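You operate a simulated robot arm through the tools that you are given. There is no shell and no other tool. Be economical: measure what you need, move in short steps, check, and stop when the job is done.

Carry out the task below with a simulated robot arm. There is one attempt and no reset: what you move stays moved.

TASK
Stack the 30 bag of screws from the top of the rework table on top of the 25 bag of screws.
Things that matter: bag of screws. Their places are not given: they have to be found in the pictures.

It is judged by the outcome, as a careful person would: the job done as asked, and still so three seconds after it is handed in. It fails if anything else is knocked over, pushed out of place, dropped, spilled or broken.

THE ROBOT
A 7-joint arm with a two-finger parallel gripper, fixed in place. Base frame: the origin is at the foot of the arm, x ahead of it, y to its left, z up; the work surface is at about z = 0. Lengths are in m, angles in degrees, forces in N, time in s.
With the tool pointing down near the work surface it reaches from about 0.22 to 0.58 m from the base axis. Its first joint turns from -66.0 to 66.0 degrees. Payload 2.5 kg.
Tool frame: the origin (TCP) lies between the finger pads and is the grasp point; the fingertips stand 0.023 m ahead of it; z points along the fingers, y is the line along which they close. The gripper opens to 0.094 m. The fingers are 0.038 m wide and 0.01 m thick; the gripper's body (0.054 by 0.096 m) begins 0.039 m behind the TCP.
Orientation is that of the tool frame in the base frame, as a unit quaternion [x, y, z, w]. With the fingers straight down and closing along the base's y, the tool's x points along the base's -x, its y along +y and its z along -z.

THE INTERFACE
- The arm moves only by the tool move_arm. Its argument "targets" is a list of rows, each a list of 2 entries, a list of its own where there are three numbers: the shift along the tool's x, y, z in units of 30 mm (1.0 is 30 mm), then the turn, a rotation vector about the tool's x, y, z in units of 6 degrees (1.0 is 6 degrees). In form: [[[x, y, z], [ax, ay, az]], ...]. A call has 1 to 20 rows; each row shifts and turns the commanded pose from where the row before left it, along the tool's axes as they then stand. "jaw" is the gripper command, from -1 (shut) to 1 (fully open), values between in proportion, set as the call begins (left out, the last holds). A call with a number of a shift or a turn outside -1 to 1 is refused whole. A row lasts 0.2 s, in which the tool goes at most 0.05 m and 8.6 degrees; a call with a longer step from one row to the next is refused whole, and so is a gripper value outside its range. A pose out of reach is approached as far as the arm can. The call stops where the force on the tool passes 40 N (or 10 N more than at its start, if that is more) or the arm is blocked; 0.2 s more then pass. The fingers move at their own pace (about 0.108 m/s each) and stop on an object; they squeeze with about 25 N. The grip force told is the motor's: it shows also when the fingers shut on nothing. Time passes only in rows, and 0.2 s behind the last, so rows that do not move let the fingers close. It gives the time, the measured TCP pose, the force on the tool (base axes), the opening and the grip force at its end, in the units of the frame above (readings bear some noise), and new pictures: "pictures" is both (left out), scene, wrist or none.
- Cameras (640 x 400 px; columns grow to the right, rows downward): "scene" is fixed at [0.1221, -0.4104, 0.5407]; the picture's right is [0.80, -0.60, 0.00], its down [-0.36, -0.48, -0.80] and it looks along [0.48, 0.64, -0.60] (base axes); focal length 364 px, centre (320, 200). "wrist" rides on the gripper at [-0.039, 0, -0.044] in the tool frame; the picture's right is [0.00, -1.00, 0.00], its down [0.97, 0.00, -0.24] and it looks along [0.24, 0.00, 0.97] (tool axes); focal length 218 px, centre (320, 200).
- pixel_to_xyz(camera, pixels): for up to 12 pixels [column, row] of the newest picture of that camera ("zoom" is the newest enlarged one), the place [x, y, z] in the base frame of the surface seen there, good to about 0.002 m. No time passes.
- inspect(camera, box): a new picture of the part [left, top, right, bottom] of that camera's present view, enlarged. No time passes.
- close_job(): hands the job in; it is judged then, once.

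Work in short steps. Measure before you move; look again where a grasp or a placing could have gone wrong, and mend it. You have 60 turns and 100 pictures in all, the two below and enlarged ones among them. Open the gripper and draw the arm clear of the work before you hand the job in, unless the task says otherwise; then end with one line.

The tools are called after "Emit:" as name(argument=value, ...) on one line, values as JSON. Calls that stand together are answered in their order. move_arm: Moves the arm, as the interface text tells. Its arguments: {"type":"object","properties":{"targets":{"type":"array"},"jaw":{"type":"number"},"pictures":{"type":"string","enum":["both","scene","wrist","none"]}},"required":["targets"]} The other tools are called the same way: pixel_to_xyz (camera, pixels) gives the place of the surface under pixels of a picture; inspect (camera, box) takes an enlarged picture of a part of a camera's view; close_job () hands the job in.

At the start:

```text
t: 0.0
ee_pos: [0.3483, 0.1733, 0.2017]
tcp_rot: [0.0, 1.0, 0.0, 0.001]
contact_force: [0.5, 0.5, 0.5]
grip_width: 0.0941
gripper_force: 0.1
```

scene: 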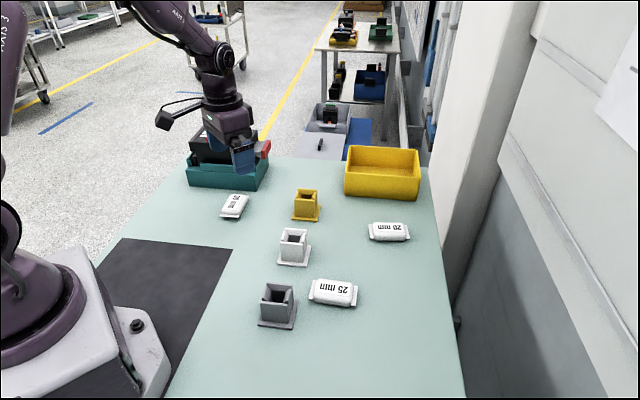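
wrist: 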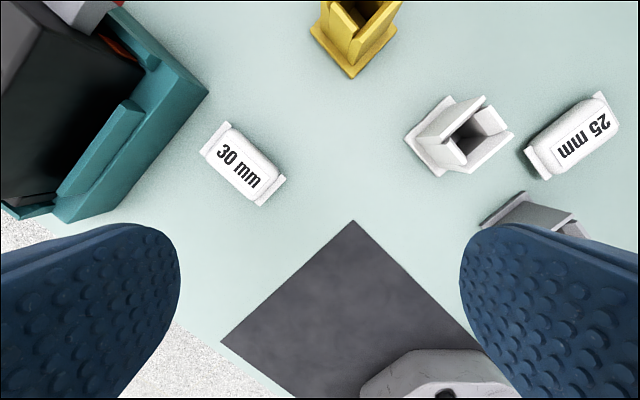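

The wrist view shows the 30 mm bag around (243,165) and the 25 mm bag around (572,137). I'll measure points on both.

Emit:
pixel_to_xyz(camera="wrist", pixels=[[243, 163], [222, 128], [203, 154], [284, 178], [262, 205], [210, 190], [572, 137], [602, 94], [617, 122], [525, 150], [545, 180], [280, 130]])

Emit:
inspect(camera="scene", box=[200, 160, 440, 340])

Emit:
inspect(camera="wrist", box=[180, 100, 320, 220])

```text
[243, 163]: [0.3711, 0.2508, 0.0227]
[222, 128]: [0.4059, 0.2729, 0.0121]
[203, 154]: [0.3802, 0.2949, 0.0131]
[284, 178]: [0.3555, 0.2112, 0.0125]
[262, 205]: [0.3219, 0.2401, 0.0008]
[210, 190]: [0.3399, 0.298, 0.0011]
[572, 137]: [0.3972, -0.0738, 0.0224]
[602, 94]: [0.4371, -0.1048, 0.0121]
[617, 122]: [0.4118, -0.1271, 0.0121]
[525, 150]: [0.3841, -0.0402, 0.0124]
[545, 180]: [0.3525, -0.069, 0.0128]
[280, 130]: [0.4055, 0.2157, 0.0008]
```

```text
2.22 times, centred on (320, 250) of scene
```

zoom: 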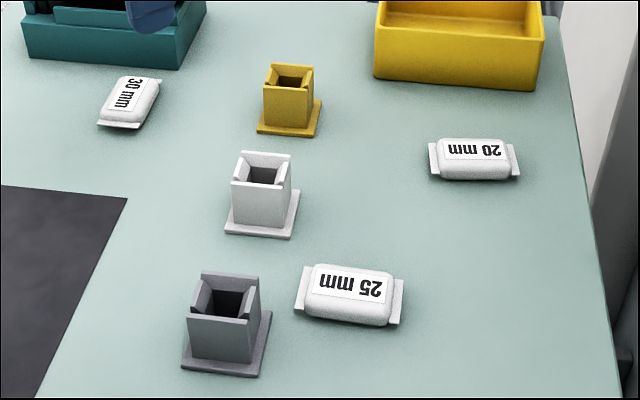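

```text
3.33 times, centred on (250, 160) of wrist
```

zoom: 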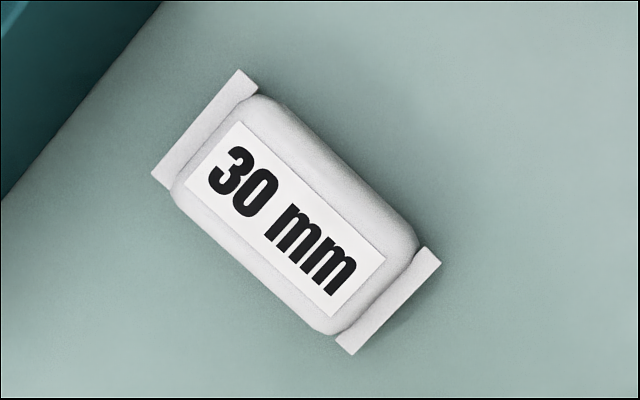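

30 mm bag: centre about (0.3675, 0.254), long axis about +49.6°, top z 0.0227. 25 mm bag: centre about (0.396, -0.085), long axis about -47.4°. I'll go above the 30 mm bag and turn so the fingers close across its short side.

Emit:
move_arm(targets=[[[-0.213, 0.897, 0], [0, 0, 0]], [[-0.213, 0.897, 0], [0, 0, 0]], [[-0.213, 0.897, 0], [0, 0, 0]], [[0, 0, 0], [0, 0, -0.919]], [[0, 0, 0], [0, 0, -0.919]], [[0, 0, 0], [0, 0, -0.919]], [[0, 0, 0], [0, 0, -0.919]], [[0, 0, 0], [0, 0, -0.919]], [[0, 0, 0], [0, 0, -0.919]], [[0, 0, 0], [0, 0, -0.919]], [[0, 0, 0], [0, 0, -0.919]], [[0, 0, 0], [0, 0, -0.919]], [[0, 0, 0], [0, 0, 0]]], jaw=1)

Emit:
pixel_to_xyz(camera="scene", pixels=[[283, 289], [265, 284], [294, 287], [292, 236], [334, 291], [312, 281], [355, 291], [295, 320]])

```text
t: 2.8
ee_pos: [0.3694, 0.2539, 0.2012]
tcp_rot: [-0.421, 0.907, 0.0, 0.0]
contact_force: [0.5, 0.4, 0.1]
grip_width: 0.0939
gripper_force: 0.1
```

scene: 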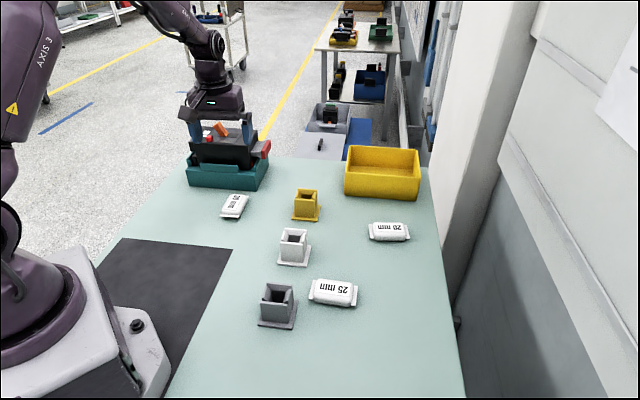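
wrist: 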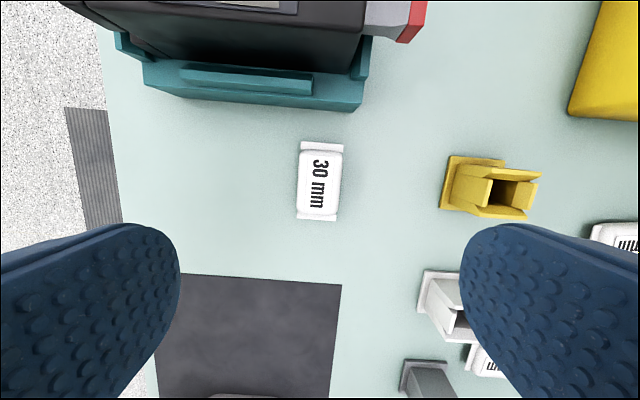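

```text
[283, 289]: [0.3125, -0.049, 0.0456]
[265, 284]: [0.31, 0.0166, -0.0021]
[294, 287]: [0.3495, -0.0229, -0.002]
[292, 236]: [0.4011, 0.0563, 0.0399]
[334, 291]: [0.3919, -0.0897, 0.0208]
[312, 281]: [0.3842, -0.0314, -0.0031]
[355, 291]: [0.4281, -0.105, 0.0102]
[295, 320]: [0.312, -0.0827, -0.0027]
```

The bag appears nearly aligned at about (320,181). I'll measure its corners precisely.

Emit:
pixel_to_xyz(camera="wrist", pixels=[[303, 144], [341, 145], [300, 217], [335, 218], [320, 181], [301, 180], [341, 180], [321, 165], [319, 200], [480, 362], [230, 80]])

Emit:
inspect(camera="wrist", box=[256, 130, 384, 230])

```text
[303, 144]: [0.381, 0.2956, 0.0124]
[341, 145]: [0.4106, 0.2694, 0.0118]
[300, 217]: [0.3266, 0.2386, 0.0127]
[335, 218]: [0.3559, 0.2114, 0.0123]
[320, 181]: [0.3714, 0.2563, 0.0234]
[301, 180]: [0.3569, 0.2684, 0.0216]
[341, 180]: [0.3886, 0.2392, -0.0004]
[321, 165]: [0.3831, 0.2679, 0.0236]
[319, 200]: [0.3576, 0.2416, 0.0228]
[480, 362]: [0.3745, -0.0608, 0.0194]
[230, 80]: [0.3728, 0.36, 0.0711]
```

```text
4.00 times, centred on (320, 180) of wrist
```

zoom: 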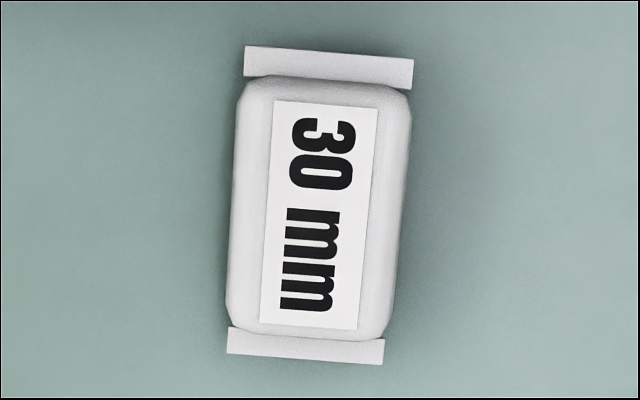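

Bag centre is (0.3685, 0.2538) with axis 46.5°, so the tool needs a 3.3° correction. I'll turn, then lower to z ≈ 0.027 with the jaw open.

Emit:
move_arm(targets=[[[0, 0, 0.9], [0, 0, 0.55]], [[0, 0, 1], [0, 0, 0]], [[0, 0, 1], [0, 0, 0]], [[0, 0, 1], [0, 0, 0]], [[0, 0, 1], [0, 0, 0]], [[0, 0, 0.6], [0, 0, 0]], [[0, 0, 0.3], [0, 0, 0]], [[0, 0, 0], [0, 0, 0]]])

```text
t: 4.6
ee_pos: [0.3679, 0.2526, 0.027]
tcp_rot: [-0.393, 0.92, 0.0, 0.001]
contact_force: [0.0, 0.4, 0.3]
grip_width: 0.0943
gripper_force: 0.0
```

scene: 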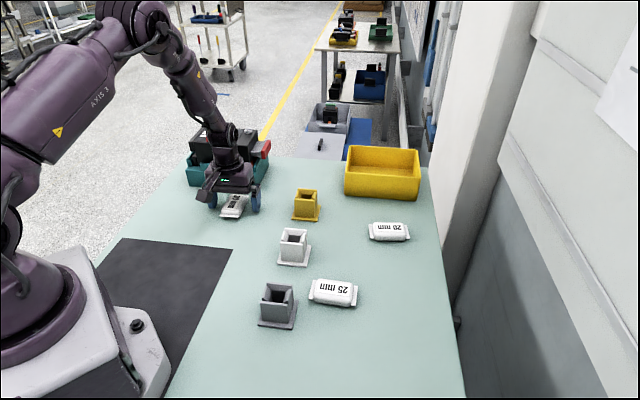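
wrist: 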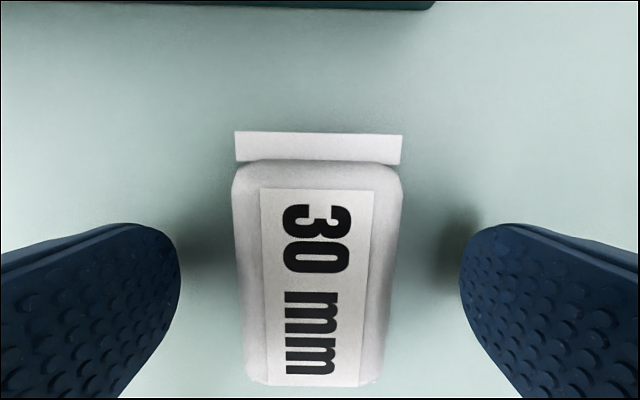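

The bag sits between the fingers, well aligned. Closing now.

Emit:
move_arm(targets=[[[0, 0, 0], [0, 0, 0]], [[0, 0, 0], [0, 0, 0]], [[0, 0, 0], [0, 0, 0]], [[0, 0, 0], [0, 0, 0]]], jaw=-1, pictures="wrist")

```text
t: 5.6
ee_pos: [0.3682, 0.2528, 0.0275]
tcp_rot: [-0.393, 0.92, 0.0, 0.001]
contact_force: [0.3, -0.5, 0.7]
grip_width: 0.0453
gripper_force: 24.7
```

wrist: 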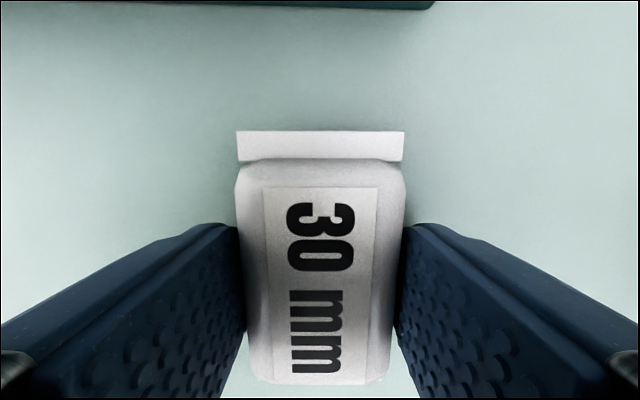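

Gripped at 0.045 m with 24.7 N. Lifting.

Emit:
move_arm(targets=[[[0, 0, -0.3], [0, 0, 0]], [[0, 0, -0.6], [0, 0, 0]], [[0, 0, -0.8], [0, 0, 0]], [[0, 0, -0.8], [0, 0, 0]], [[0, 0, -0.8], [0, 0, 0]], [[0, 0, -0.8], [0, 0, 0]], [[0, 0, -0.4], [0, 0, 0]], [[0, 0, 0], [0, 0, 0]]])

```text
t: 7.4
ee_pos: [0.3674, 0.2546, 0.1633]
tcp_rot: [-0.394, 0.919, 0.0, 0.0]
contact_force: [-0.7, -0.2, -1.2]
grip_width: 0.0456
gripper_force: 25.2
```

scene: 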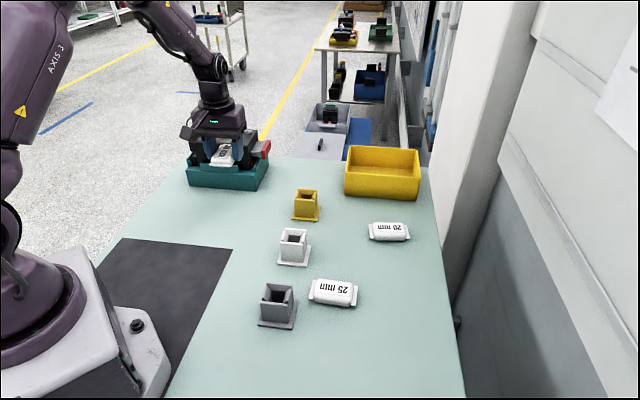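
wrist: 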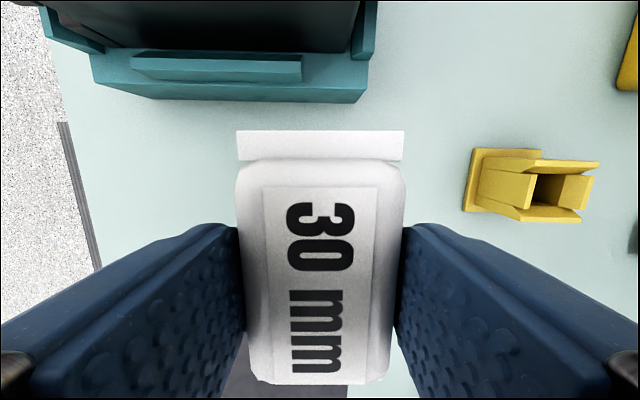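

The bag is held firmly. I'll turn back to base alignment and carry it at height toward the 25 mm bag.

Emit:
move_arm(targets=[[[0, 0, 0], [0, 0, 0.967]], [[0, 0, 0], [0, 0, 0.967]], [[0, 0, 0], [0, 0, 0.967]], [[0, 0, 0], [0, 0, 0.967]], [[0, 0, 0], [0, 0, 0.967]], [[0, 0, 0], [0, 0, 0.967]], [[0, 0, 0], [0, 0, 0.967]], [[0, 0, 0], [0, 0, 0.967]], [[-0.08, -0.944, 0], [0, 0, 0]], [[-0.08, -0.944, 0], [0, 0, 0]], [[-0.08, -0.944, 0], [0, 0, 0]], [[-0.08, -0.944, 0], [0, 0, 0]], [[-0.08, -0.944, 0], [0, 0, 0]], [[-0.08, -0.944, 0], [0, 0, 0]], [[-0.08, -0.944, 0], [0, 0, 0]], [[-0.08, -0.944, 0], [0, 0, 0]], [[-0.08, -0.944, 0], [0, 0, 0]], [[-0.08, -0.944, 0], [0, 0, 0]], [[-0.08, -0.944, 0], [0, 0, 0]], [[-0.08, -0.944, 0], [0, 0, 0]]], pictures="none")

Emit:
move_arm(targets=[[[0, 0, 0], [0, 0, 0.878]], [[0, 0, 0], [0, 0, 0.878]], [[0, 0, 0], [0, 0, 0.878]], [[0, 0, 0], [0, 0, 0.878]], [[0, 0, 0], [0, 0, 0.878]], [[0, 0, 0], [0, 0, 0.878]], [[0, 0, 0], [0, 0, 0.878]], [[0, 0, 0], [0, 0, 0.878]], [[0, 0, 0], [0, 0, 0.878]], [[0, 0, 0], [0, 0, 0]]])

```text
t: 11.6
ee_pos: [0.3968, -0.085, 0.1607]
tcp_rot: [0.001, 1.0, 0.0, 0.001]
contact_force: [-0.6, 0.2, -1.2]
grip_width: 0.0457
gripper_force: 24.7
```

```text
t: 13.8
ee_pos: [0.3957, -0.0854, 0.1615]
tcp_rot: [0.404, 0.915, -0.001, 0.0]
contact_force: [0.7, 0.8, -1.4]
grip_width: 0.0459
gripper_force: 24.9
```

scene: 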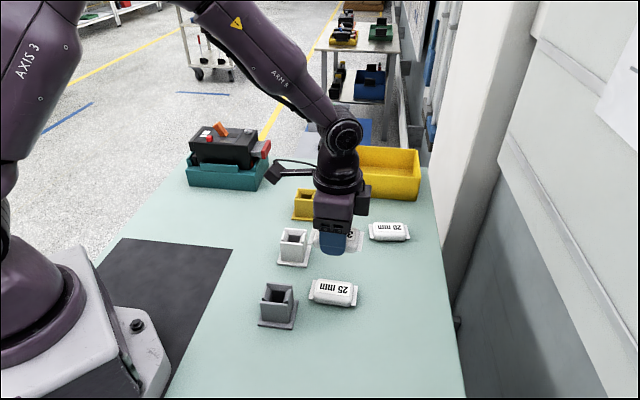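
wrist: 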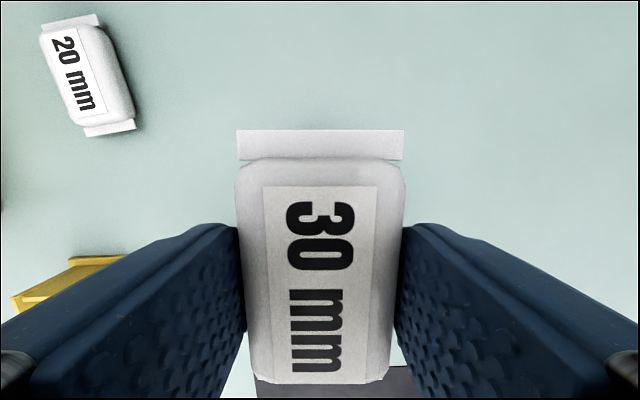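

Now I'll measure the 25 mm bag corners precisely in an enlarged scene view.

Emit:
inspect(camera="scene", box=[285, 260, 381, 320])

```text
6.67 times, centred on (333, 290) of scene
```

zoom: 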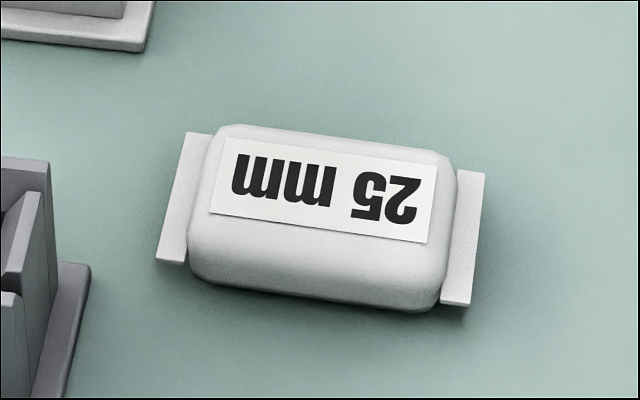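

Emit:
pixel_to_xyz(camera="zoom", pixels=[[188, 140], [162, 256], [482, 180], [464, 298], [225, 138], [435, 165], [211, 213], [427, 242], [326, 190], [330, 240], [440, 200]])

```text
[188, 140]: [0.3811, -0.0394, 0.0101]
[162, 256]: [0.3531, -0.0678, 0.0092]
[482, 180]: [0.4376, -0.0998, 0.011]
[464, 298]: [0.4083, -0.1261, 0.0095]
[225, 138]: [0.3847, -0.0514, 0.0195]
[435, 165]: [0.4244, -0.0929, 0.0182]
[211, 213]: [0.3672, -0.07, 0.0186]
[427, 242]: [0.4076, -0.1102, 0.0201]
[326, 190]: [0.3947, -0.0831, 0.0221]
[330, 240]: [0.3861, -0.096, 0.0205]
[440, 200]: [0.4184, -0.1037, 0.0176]
```

25 mm bag centre ≈ (0.395, -0.083), axis -46.7°. Contact is expected at TCP z ≈ 0.050, so I'll correct by a few mm and lower to about 0.057.

Emit:
move_arm(targets=[[[0.096, 0.033, 0.5], [0, 0, -0.1]], [[0, 0, 0.8], [0, 0, 0]], [[0, 0, 0.8], [0, 0, 0]], [[0, 0, 0.7], [0, 0, 0]], [[0, 0, 0.5], [0, 0, 0]], [[0, 0, 0.18], [0, 0, 0]], [[0, 0, 0], [0, 0, 0]]])

Emit:
inspect(camera="scene", box=[265, 230, 393, 310])

```text
t: 15.4
ee_pos: [0.3943, -0.0833, 0.0567]
tcp_rot: [0.398, 0.917, 0.001, 0.0]
contact_force: [0.4, -0.3, -0.6]
grip_width: 0.0455
gripper_force: 24.7
```

scene: 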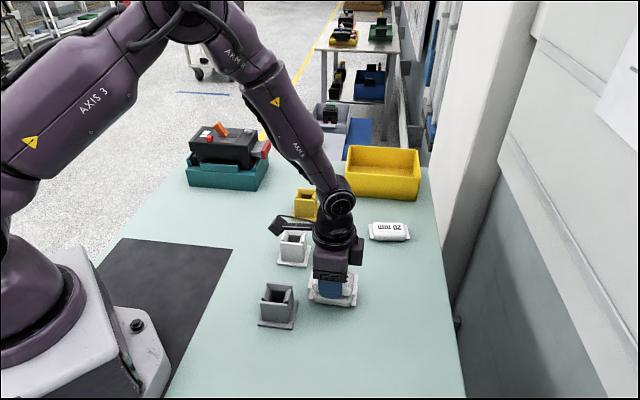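
wrist: 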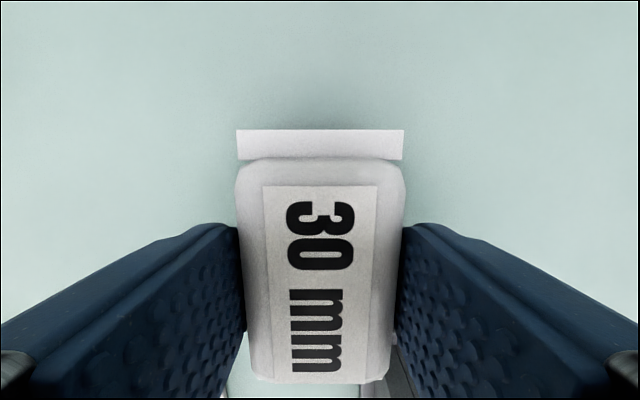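

```text
5.00 times, centred on (329, 270) of scene
```

zoom: 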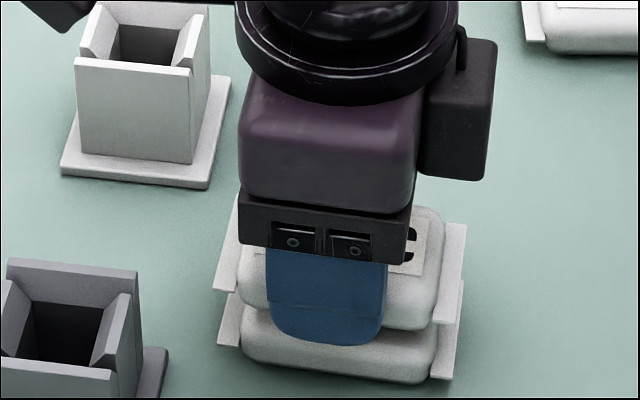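

Well aligned above the lower bag. Lowering in small steps, checking the force.

Emit:
move_arm(targets=[[[0, 0, 0.07], [0, 0, 0]], [[0, 0, 0.06], [0, 0, 0]], [[0, 0, 0.05], [0, 0, 0]], [[0, 0, 0], [0, 0, 0]]], pictures="none")

```text
t: 16.4
ee_pos: [0.3958, -0.0825, 0.0512]
tcp_rot: [0.398, 0.917, 0.001, 0.0]
contact_force: [-0.1, 0.0, -1.3]
grip_width: 0.0456
gripper_force: 25.5
```

Emit:
move_arm(targets=[[[0, 0, 0.03], [0, 0, 0]], [[0, 0, 0.02], [0, 0, 0]], [[0, 0, 0], [0, 0, 0]]], pictures="none")

```text
t: 17.2
ee_pos: [0.3961, -0.0832, 0.0495]
tcp_rot: [0.398, 0.917, 0.001, 0.001]
contact_force: [0.1, -0.9, -0.6]
grip_width: 0.0457
gripper_force: 25.0
```

Emit:
move_arm(targets=[[[0, 0, 0.025], [0, 0, 0]], [[0, 0, 0], [0, 0, 0]]])

Emit:
inspect(camera="scene", box=[290, 260, 386, 320])

```text
t: 17.8
ee_pos: [0.3943, -0.084, 0.0499]
tcp_rot: [0.398, 0.917, 0.001, 0.0]
contact_force: [0.2, -0.5, -0.6]
grip_width: 0.0458
gripper_force: 25.5
```

scene: 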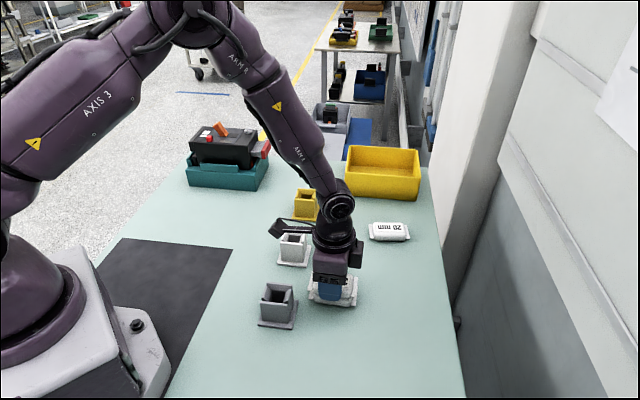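
wrist: 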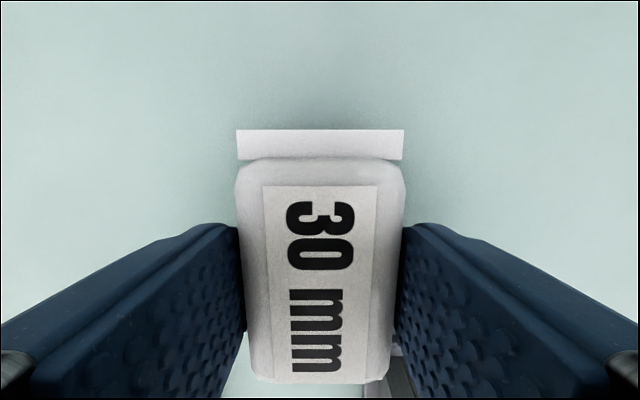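

```text
6.67 times, centred on (338, 290) of scene
```

zoom: 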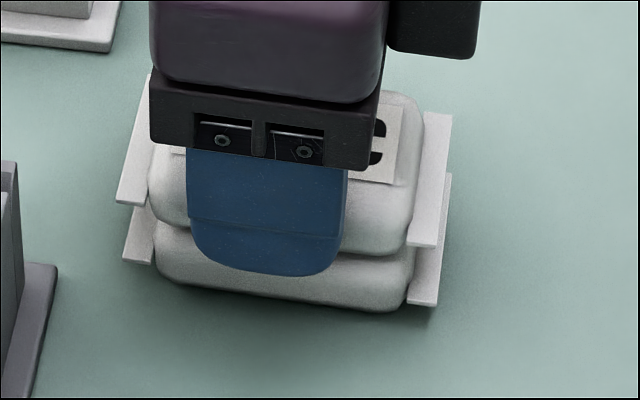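

The bags look to be touching or within a millimetre. One more small lowering to feel contact.

Emit:
move_arm(targets=[[[0, 0, 0.025], [0, 0, 0]], [[0, 0, 0], [0, 0, 0]]], pictures="none")

```text
t: 18.4
ee_pos: [0.3963, -0.0833, 0.0498]
tcp_rot: [0.398, 0.918, 0.0, 0.001]
contact_force: [0.4, -0.1, -0.9]
grip_width: 0.0454
gripper_force: 24.8
```

Emit:
move_arm(targets=[[[0, 0, 0.03], [0, 0, 0]], [[0, 0, 0], [0, 0, 0]]], pictures="none")

```text
t: 19.0
ee_pos: [0.3958, -0.0833, 0.0479]
tcp_rot: [0.398, 0.917, 0.0, 0.002]
contact_force: [-5.9, 1.4, 18.8]
grip_width: 0.0457
gripper_force: 24.6
```

Contact is clear now (19 N up). I'll ease back half a millimetre and open partway.

Emit:
move_arm(targets=[[[0, 0, -0.02], [0, 0, 0]], [[0, 0, 0], [0, 0, 0]]], pictures="none")

Emit:
move_arm(targets=[[[0, 0, 0], [0, 0, 0]], [[0, 0, 0], [0, 0, 0]], [[0, 0, 0], [0, 0, 0]]], jaw=0.5)

```text
t: 19.6
ee_pos: [0.3957, -0.0831, 0.0483]
tcp_rot: [0.398, 0.917, 0.0, 0.001]
contact_force: [-1.7, 0.3, 19.4]
grip_width: 0.0457
gripper_force: 24.7
```

```text
t: 20.4
ee_pos: [0.3949, -0.0824, 0.0484]
tcp_rot: [0.398, 0.918, 0.0, -0.001]
contact_force: [-0.1, -0.2, 0.0]
grip_width: 0.0708
gripper_force: 0.1
```

scene: 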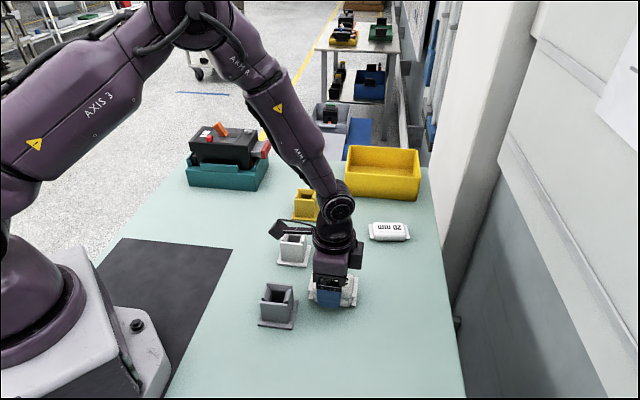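
wrist: 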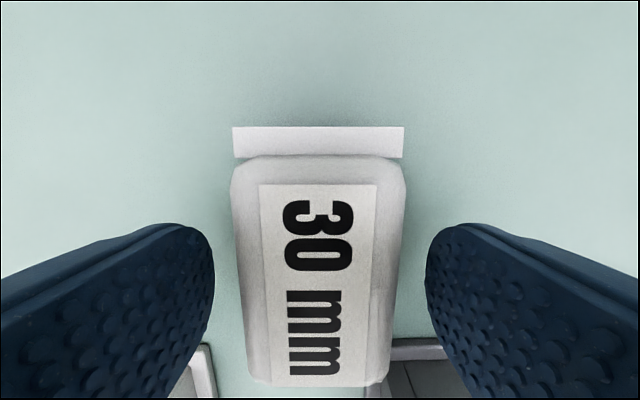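

The bag is released and sits still, clear of both fingers. Rising straight up.

Emit:
move_arm(targets=[[[0, 0, -0.3], [0, 0, 0]], [[0, 0, -0.6], [0, 0, 0]], [[0, 0, -1], [0, 0, 0]], [[0, 0, -1], [0, 0, 0]], [[0, 0, -1], [0, 0, 0]], [[0, 0, -1], [0, 0, 0]], [[0, 0, 0], [0, 0, 0]]])

Emit:
inspect(camera="scene", box=[265, 240, 393, 320])

```text
t: 22.0
ee_pos: [0.3954, -0.0829, 0.1949]
tcp_rot: [0.398, 0.918, 0.0, 0.0]
contact_force: [0.6, -0.7, 0.4]
grip_width: 0.0704
gripper_force: 0.1
```

scene: 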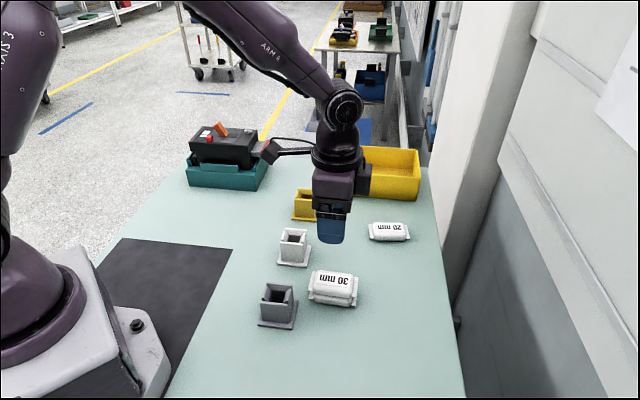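
wrist: 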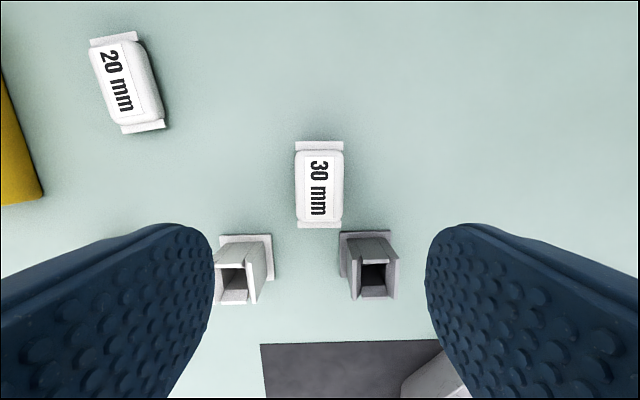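

```text
5.00 times, centred on (329, 280) of scene
```

zoom: 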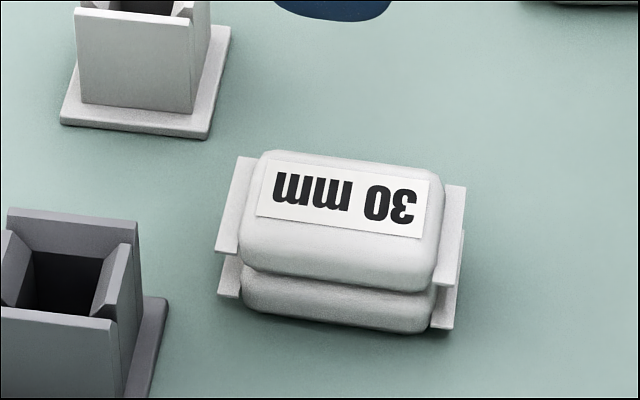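

The stack is neat and stable, nothing else has moved, and the arm is clear. I'll open the gripper fully, wait briefly, then hand in.

Emit:
move_arm(targets=[[[0, 0, -0.5], [0, 0, 0]], [[0, 0, 0], [0, 0, 0]], [[0, 0, 0], [0, 0, 0]]], jaw=1, pictures="scene")

Emit:
close_job()

```text
t: 22.8
ee_pos: [0.396, -0.083, 0.2112]
tcp_rot: [0.398, 0.917, 0.0, 0.0]
contact_force: [-0.5, 0.7, -1.0]
grip_width: 0.094
gripper_force: 0.1
```

scene: 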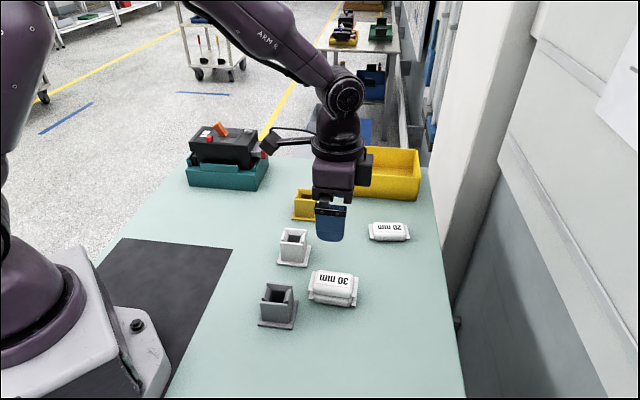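

```text
The job is handed in.
```

The 30 mm bag of screws is stacked squarely on the 25 mm bag and looked steady at hand-in; nothing else was moved, and the arm is clear with the gripper open.
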